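You operate a simulated robot arm through the tools that you are given. There is no shell and no other tool. Be economical: measure what you need, move in short steps, check, and stop when the job is done.

Carry out the task below with a simulated robot arm. There is one attempt and no reset: what you move stays moved.

TASK
Pull the table drawer open.
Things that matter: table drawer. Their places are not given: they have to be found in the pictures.

It is judged by the outcome, as a careful person would: the job done as asked, and still so three seconds after it is handed in. It fails if anything else is knocked over, pushed out of place, dropped, spilled or broken.

THE ROBOT
A 7-joint arm with a two-finger parallel gripper, fixed in place. Base frame: the origin is at the foot of the arm, x ahead of it, y to its left, z up. Lengths are in mm, angles in rad, forces in N, time in s.
Its first joint turns from -1.152 to 1.152 rad. Payload 2.4 kg.
Tool frame: the origin (TCP) lies between the finger pads and is the grasp point; the fingertips stand 30 mm ahead of it; z points along the fingers, y is the line along which they close. The gripper opens to 94 mm. The fingers are 28 mm wide and 10 mm thick; the gripper's body (50 by 96 mm) begins 55 mm behind the TCP.
Orientation is told as [roll, pitch, yaw] about the base's x, y, z axes, in that order, counted from this pose: with the fingers straight down and closing along the base's y, the tool's x points along the base's -x, its y along +y and its z along -z.

THE INTERFACE
- The arm moves only by the tool step_arm. Its argument "plan" is a list of rows, each a list of 7 numbers: the shift along the base's x, y, z in mm, then the turn, a rotation vector about the base's x, y, z in rad, then the finger opening in mm, from 0 to 94. In form: [[x, y, z, rx, ry, rz, claw], ...]. A call has 1 to 8 rows; each row shifts and turns the commanded pose from where the row before left it. A row lasts 0.2 s, in which the tool goes at most 50 mm and 0.15 rad; a call with a longer step from one row to the next is refused whole, and so is a gripper value outside its range. A pose out of reach is approached as far as the arm can. The call stops where the force on the tool passes 40 N (or 10 N more than at its start, if that is more) or the arm is blocked; 0.2 s more then pass. The fingers move at their own pace (about 153 mm/s each) and stop on an object; they squeeze with about 35 N. The grip force told is the motor's: it shows also when the fingers shut on nothing. Time passes only in rows, and 0.2 s behind the last, so rows that do not move let the fingers close. It gives the time, the measured TCP pose, the force on the tool (base axes), the opening and the grip force at its end, in the units of the frame above (readings bear some noise), and new pictures: "pictures" is both (left out), scene, wrist or none.
- Cameras (640 x 400 px; columns grow to the right, rows downward): "scene" is fixed at [28.3, 478.8, 1423.5]; the picture's right is [-0.79, -0.62, 0.00], its down [-0.47, 0.59, -0.66] and it looks along [0.41, -0.52, -0.75] (base axes); focal length 366 px, centre (320, 200). "wrist" rides on the gripper at [-37, 0, -58] in the tool frame; the picture's right is [0.00, -1.00, 0.00], its down [0.97, 0.00, -0.24] and it looks along [0.24, 0.00, 0.97] (tool axes); focal length 218 px, centre (320, 200).
- probe_pixels(camera, pixels): for up to 12 pixels [column, row] of the newest picture of that camera ("zoom" is the newest enlarged one), the place [x, y, z] in the base frame of the surface seen there, good to about 2 mm. No time passes.
- enlarge(camera, box): a new picture of the part [left, top, right, bottom] of that camera's present view, enlarged. No time passes.
- finish_job(): hands the job in; it is judged then, once.

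Work in short steps. Measure before you move; look again where a grasp or a placing could have gone wrong, and mend it. You have 60 turns and 100 pictures in all, the two below and enlarged ones among them. Open the gripper and draw the arm clear of the work before you hand the job in, unless the task says otherwise; then end with one line.

The tools are called as name(argument=value, ...) on one line, values as JSON. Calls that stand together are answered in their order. step_arm: Moves the arm, as the interface text tells. Its arguments: {"type":"object","properties":{"plan":{"type":"array"},"pictures":{"type":"string","enum":["both","scene","wrist","none"]}},"required":["plan"]} The other tools are called the same way: probe_pixels (camera, pixels) gives the place of the surface under pixels of a picture; enlarge (camera, box) takes an enlarged picture of a part of a camera's view; finish_job () hands the job in.

At the start:

```text
t: 0.0
ee_pos: [399.7, -95.3, 940.7]
orientation: [0.001, 0.001, -0.001]
contact_force: [0.0, -0.4, -0.8]
finger_gap: 94.1
gripper_force: 0.1
```

scene: 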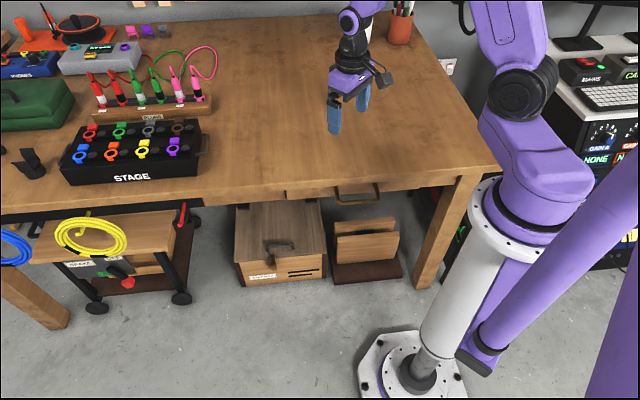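
wrist: 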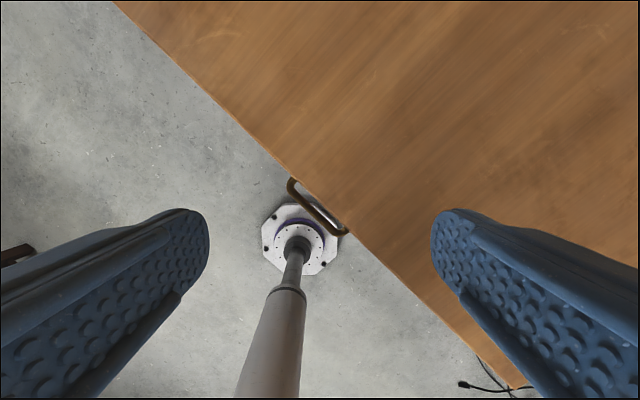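

The drawer front is under the table edge around scene (330,190), with a handle at (357,195). I enlarge it and probe.

enlarge(camera="scene", box=[270, 150, 430, 250])

enlarge(camera="wrist", box=[240, 140, 400, 240])

probe_pixels(camera="scene", pixels=[[300, 188], [400, 176], [450, 168], [310, 193], [336, 192], [340, 202], [357, 203], [376, 198], [378, 186], [300, 195]])

probe_pixels(camera="wrist", pixels=[[292, 180], [290, 188], [310, 212], [330, 230], [345, 233], [350, 225], [280, 150]])

```text
4.00 times, centred on (350, 200) of scene
```

zoom: 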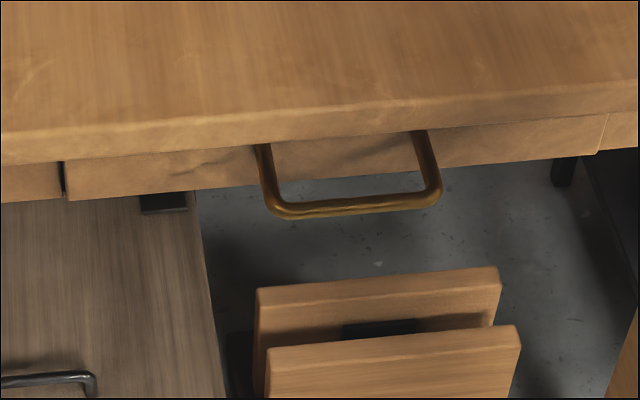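

```text
4.00 times, centred on (320, 190) of wrist
```

zoom: 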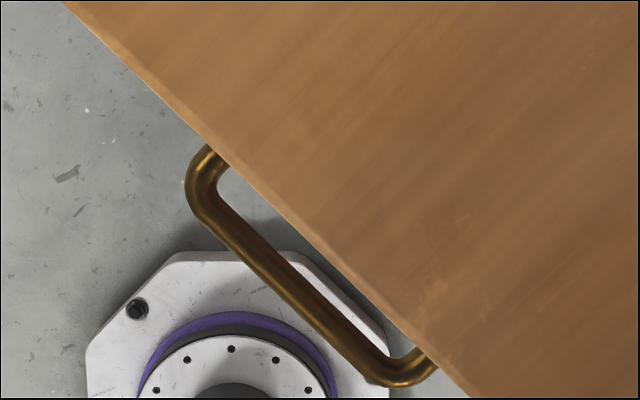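

```text
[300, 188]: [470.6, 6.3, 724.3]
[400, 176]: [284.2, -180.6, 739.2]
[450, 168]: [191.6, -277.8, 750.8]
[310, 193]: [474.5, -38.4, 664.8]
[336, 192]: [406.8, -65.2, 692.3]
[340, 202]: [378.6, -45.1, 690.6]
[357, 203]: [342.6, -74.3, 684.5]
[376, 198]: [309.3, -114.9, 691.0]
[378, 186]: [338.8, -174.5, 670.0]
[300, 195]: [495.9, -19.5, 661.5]
```

```text
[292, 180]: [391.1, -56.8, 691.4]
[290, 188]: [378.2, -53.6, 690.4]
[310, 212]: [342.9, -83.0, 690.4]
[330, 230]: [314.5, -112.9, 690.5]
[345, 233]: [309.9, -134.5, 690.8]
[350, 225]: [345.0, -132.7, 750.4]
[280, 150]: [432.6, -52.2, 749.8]
```

The bar is at about z 690, some 25 mm outside the table edge (top z 750), and runs along (-0.70,-0.71). I measure it more finely from the zoom.

probe_pixels(camera="zoom", pixels=[[270, 278], [277, 271], [284, 264], [290, 259], [296, 254], [264, 284], [230, 225], [340, 340], [192, 185], [390, 380], [340, 265], [300, 222]])

step_arm(plan=[[-12, 0, 0, 0, 0, 0.14, 60], [-12, 0, 0, 0, 0, 0.14, 40], [-12, 0, 0, 0, 0, 0.14, 30], [-12, 0, 0, 0, 0, 0.14, 30], [-12, 5, 0, 0, 0, 0.14, 30], [0, 5, 0, 0, 0, 0.09, 30]])

```text
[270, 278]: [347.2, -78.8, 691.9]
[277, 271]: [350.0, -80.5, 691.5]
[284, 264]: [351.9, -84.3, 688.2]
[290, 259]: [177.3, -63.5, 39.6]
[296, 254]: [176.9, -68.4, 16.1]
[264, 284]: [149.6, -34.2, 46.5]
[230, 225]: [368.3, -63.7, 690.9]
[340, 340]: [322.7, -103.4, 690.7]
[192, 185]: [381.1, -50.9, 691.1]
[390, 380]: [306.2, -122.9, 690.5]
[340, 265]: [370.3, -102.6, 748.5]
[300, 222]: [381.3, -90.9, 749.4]
```

```text
t: 1.4
ee_pos: [339.9, -85.5, 940.7]
orientation: [0.0, 0.0, 0.791]
contact_force: [0.1, 0.8, -0.6]
finger_gap: 30.0
gripper_force: 0.0
```

scene: 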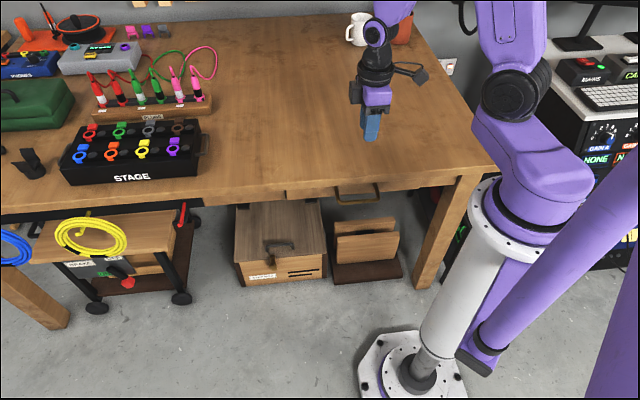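
wrist: 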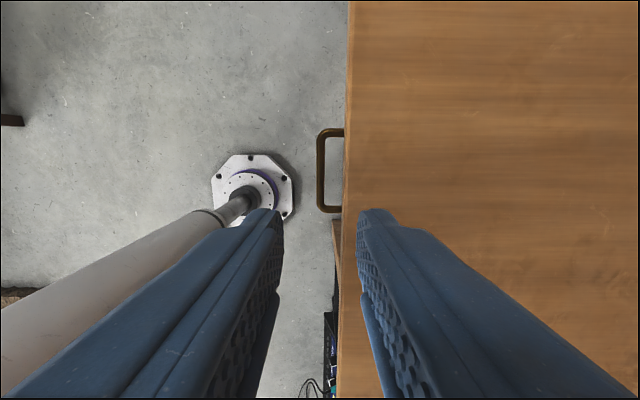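

Yaw is aligned to the handle. I move to (345,-84), opening 20, and come down to z 800 to check.

step_arm(plan=[[5, 1.5, -35, 0, 0, 0, 20], [0, 0, -35, 0, 0, 0, 20], [0, 0, -35, 0, 0, 0, 20], [0, 0, -35, 0, 0, 0, 20], [0, 0, 0, 0, 0, 0, 20]])

```text
t: 2.6
ee_pos: [345.2, -84.1, 801.4]
orientation: [-0.001, 0.001, 0.792]
contact_force: [0.6, -0.5, 0.5]
finger_gap: 20.1
gripper_force: 0.1
```

scene: 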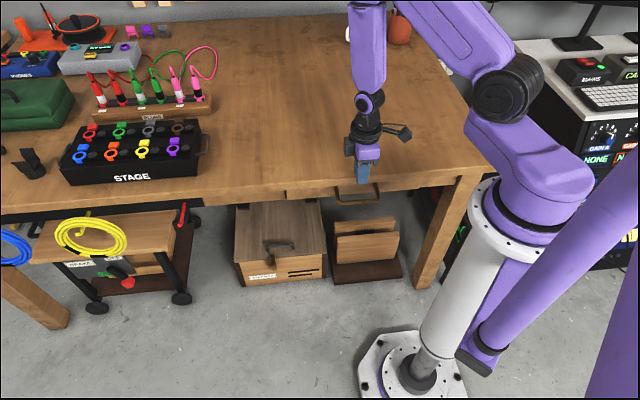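
wrist: 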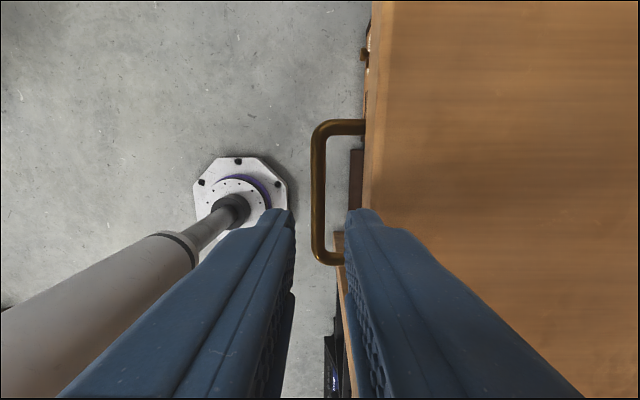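

Bar sits between the fingers at column ~318. I recheck bar and edge from this closer view.

probe_pixels(camera="wrist", pixels=[[315, 150], [319, 150], [323, 150], [315, 230], [319, 230], [323, 235], [340, 126], [335, 258], [374, 150], [378, 150], [368, 195]])

```text
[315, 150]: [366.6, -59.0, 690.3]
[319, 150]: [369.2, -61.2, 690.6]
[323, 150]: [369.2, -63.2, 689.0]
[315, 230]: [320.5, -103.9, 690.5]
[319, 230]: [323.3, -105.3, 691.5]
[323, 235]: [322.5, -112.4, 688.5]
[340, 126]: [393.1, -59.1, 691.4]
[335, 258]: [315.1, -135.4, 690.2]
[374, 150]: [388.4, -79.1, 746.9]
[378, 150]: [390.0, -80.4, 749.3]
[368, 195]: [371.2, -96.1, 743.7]
```

Bar line is at normal −303.6, matching the TCP; the table edge is at −330.5, so the back finger clears it. I descend to z 707, keeping the gripper body above the tabletop.

step_arm(plan=[[0, 0, -25, 0, 0, 0, 20], [0, 0, -25, 0, 0, 0, 20], [0, 0, -20, 0, 0, 0, 20], [0, 0, -14, 0, 0, 0, 20], [0, 0, -10, 0, 0, 0, 20], [0, 0, 0, 0, 0, 0, 20]])

```text
t: 4.0
ee_pos: [346.2, -84.5, 706.2]
orientation: [-0.001, 0.0, 0.79]
contact_force: [0.5, 0.2, -0.9]
finger_gap: 20.1
gripper_force: 0.1
```

scene: 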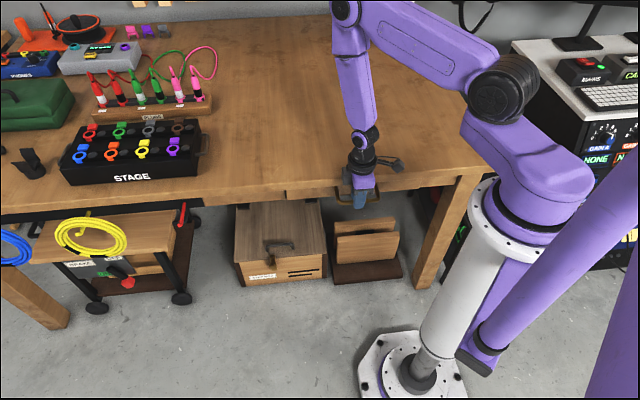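
wrist: 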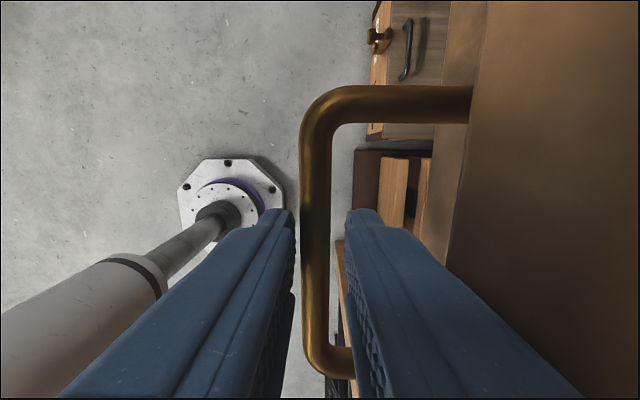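

The bar lies between the fingers. I close, then pull gently along the outward normal.

step_arm(plan=[[0, 0, 0, 0, 0, 0, 0], [0, 0, 0, 0, 0, 0, 0], [-7, 7, 0, 0, 0, 0, 0], [-10, 10, 0, 0, 0, 0, 0], [-10, 10, 0, 0, 0, 0, 0]])

```text
t: 5.2
ee_pos: [316.8, -56.8, 706.5]
orientation: [0.0, -0.001, 0.789]
contact_force: [-3.3, -8.0, 5.0]
finger_gap: 11.5
gripper_force: 45.4
```

scene: 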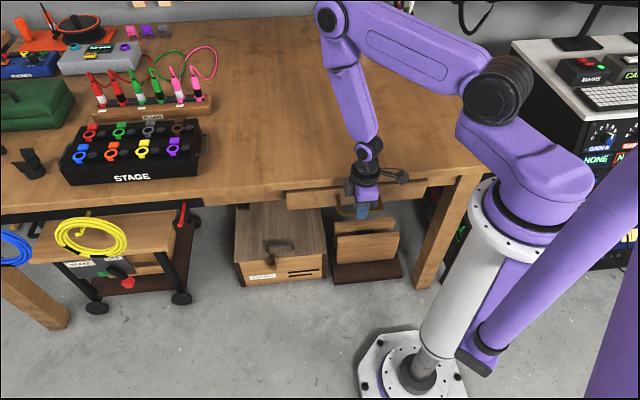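
wrist: 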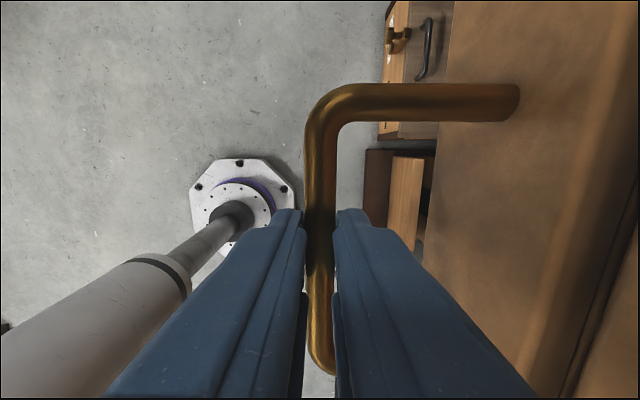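

The drawer is following with low force. I keep pulling.

step_arm(plan=[[-10, 10, 0, 0, 0, 0, 0], [-10, 10, 0, 0, 0, 0, 0], [-10, 10, 0, 0, 0, 0, 0], [-10, 10, 0, 0, 0, 0, 0], [-10, 10, 0, 0, 0, 0, 0]])

```text
t: 6.4
ee_pos: [266.7, -7.4, 706.6]
orientation: [0.001, 0.001, 0.788]
contact_force: [-6.4, -10.5, 9.3]
finger_gap: 11.4
gripper_force: 45.3
```

scene: 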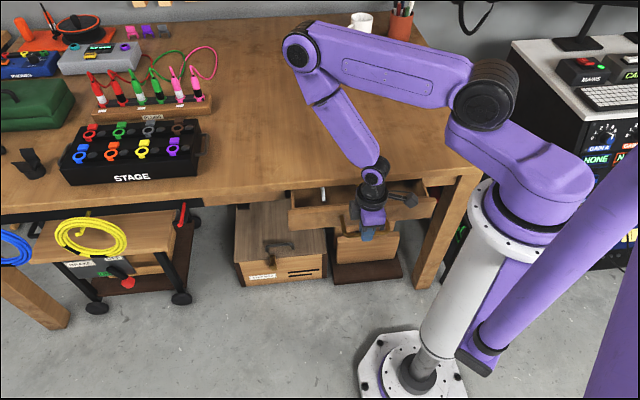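
wrist: 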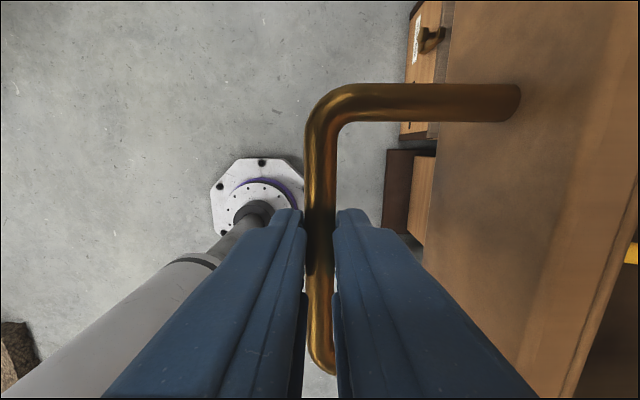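

About 112 mm open; the drawer's corner (435,198) is still clear of the pedestal. I continue.

step_arm(plan=[[-10, 10, 0, 0, 0, 0, 0], [-10, 10, 0, 0, 0, 0, 0], [-10, 10, 0, 0, 0, 0, 0], [-10, 10, 0, 0, 0, 0, 0], [-8, 8, 0, 0, 0, 0, 0]])

```text
t: 7.6
ee_pos: [219.3, 41.4, 706.1]
orientation: [0.0, 0.002, 0.789]
contact_force: [-4.9, -7.4, 1.4]
finger_gap: 11.4
gripper_force: 45.3
```

scene: 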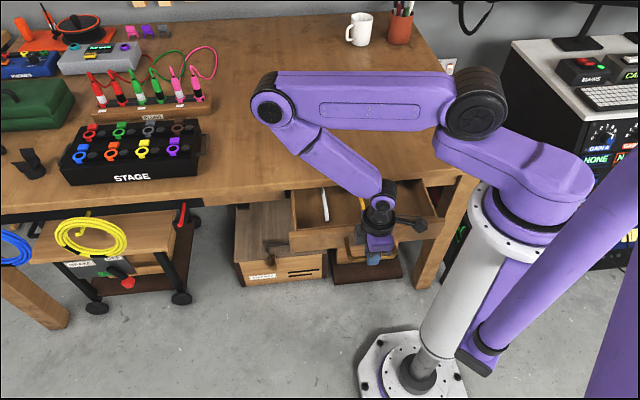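
wrist: 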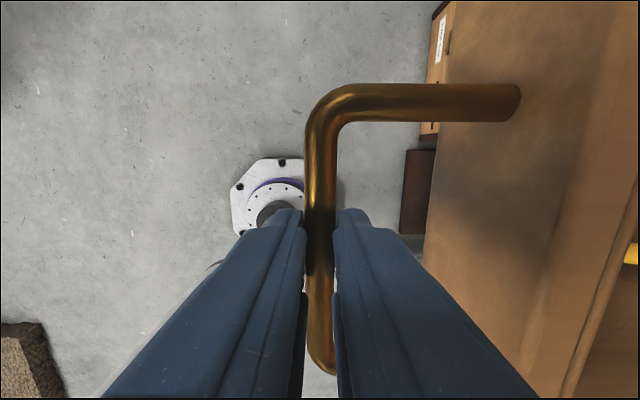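

179 mm open. I check clearance of the drawer corner from the pedestal before pulling a little more.

probe_pixels(camera="scene", pixels=[[440, 222], [438, 215], [292, 240], [449, 220], [460, 225], [350, 235]])

enlarge(camera="scene", box=[280, 160, 480, 285])

```text
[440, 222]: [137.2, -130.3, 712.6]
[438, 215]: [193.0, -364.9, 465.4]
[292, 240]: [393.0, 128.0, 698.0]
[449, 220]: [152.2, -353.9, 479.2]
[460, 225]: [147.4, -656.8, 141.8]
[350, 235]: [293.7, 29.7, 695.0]
```

```text
3.20 times, centred on (380, 222) of scene
```

zoom: 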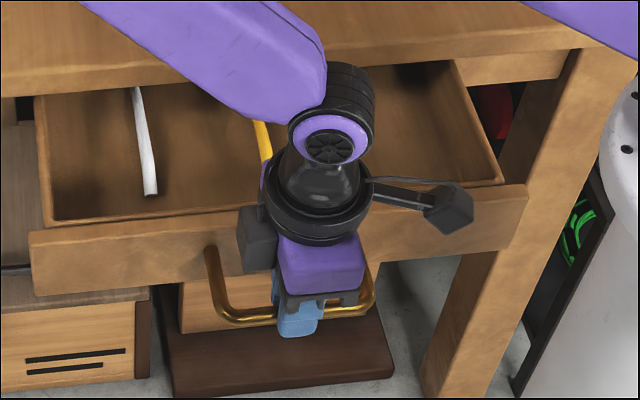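

The corner at (137,-130) is about 190 mm from the base axis, so 35 mm more is safe.

step_arm(plan=[[-8, 8, 0, 0, 0, 0, 0], [-8, 8, 0, 0, 0, 0, 0], [-8, 8, 0, 0, 0, 0, 0], [0, 0, 0, 0, 0, 0, 0]])

```text
t: 8.6
ee_pos: [196.1, 64.1, 706.0]
orientation: [-0.002, 0.004, 0.791]
contact_force: [-6.2, -8.2, 7.2]
finger_gap: 11.7
gripper_force: 44.9
```

scene: 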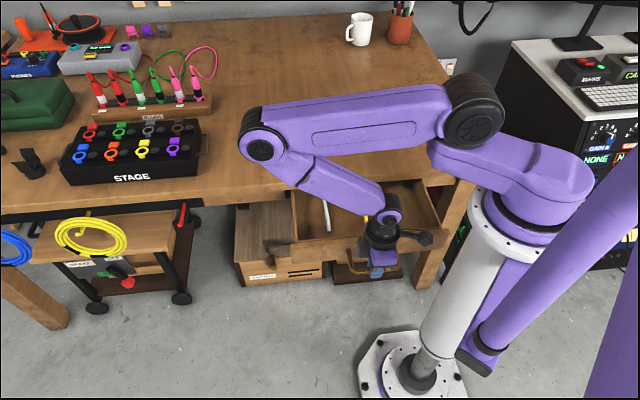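
wrist: 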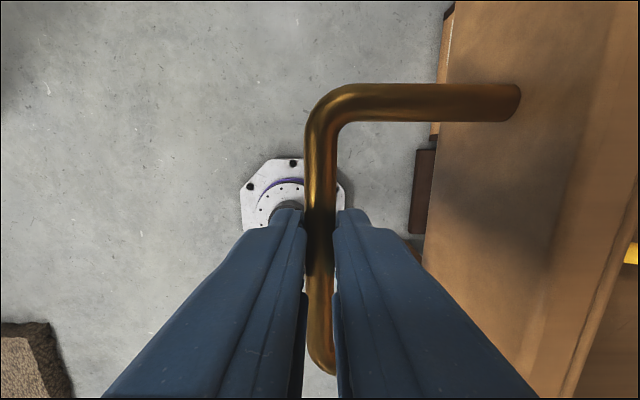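

The drawer is about 210 mm open. I release and rise straight up.

step_arm(plan=[[0, 0, 0, 0, 0, 0, 26], [0, 0, 0, 0, 0, 0, 26], [0, 0, 20, 0, 0, 0, 26], [0, 0, 35, 0, 0, 0, 26], [0, 0, 40, 0, 0, 0, 26], [0, 0, 40, 0, 0, 0, 26], [0, 0, 40, 0, 0, 0, 26], [0, 0, 0, 0, 0, 0, 26]])

```text
t: 10.4
ee_pos: [194.7, 65.1, 883.4]
orientation: [-0.001, -0.001, 0.791]
contact_force: [0.5, -0.1, -0.8]
finger_gap: 25.8
gripper_force: 0.1
```

scene: 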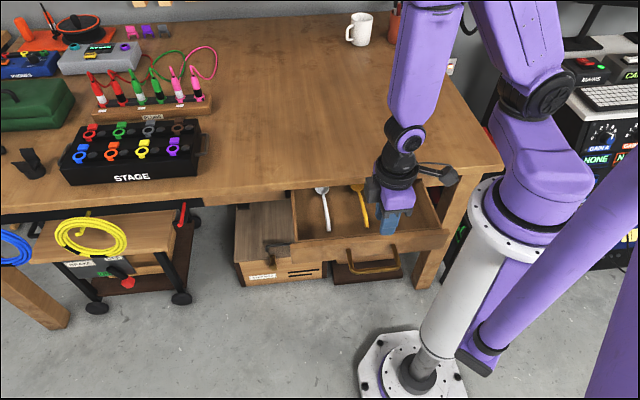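
wrist: 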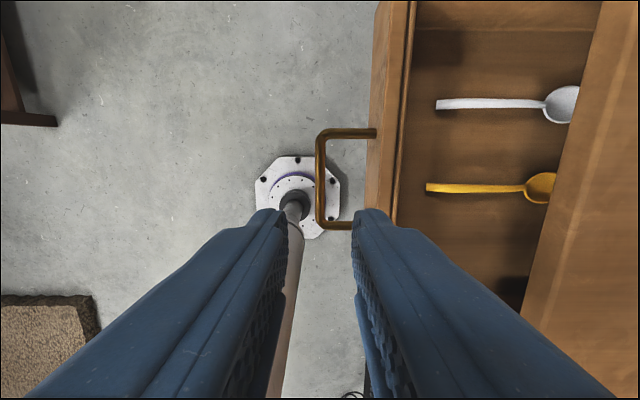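

The drawer stays open, the spoons inside are in place, and the arm is clear with the gripper open. I hand in.

finish_job()

```text
The job is handed in.
```

The table drawer is pulled open about 210 mm and stayed there after I let go of the handle. Nothing else was disturbed, and the arm is clear of the work.
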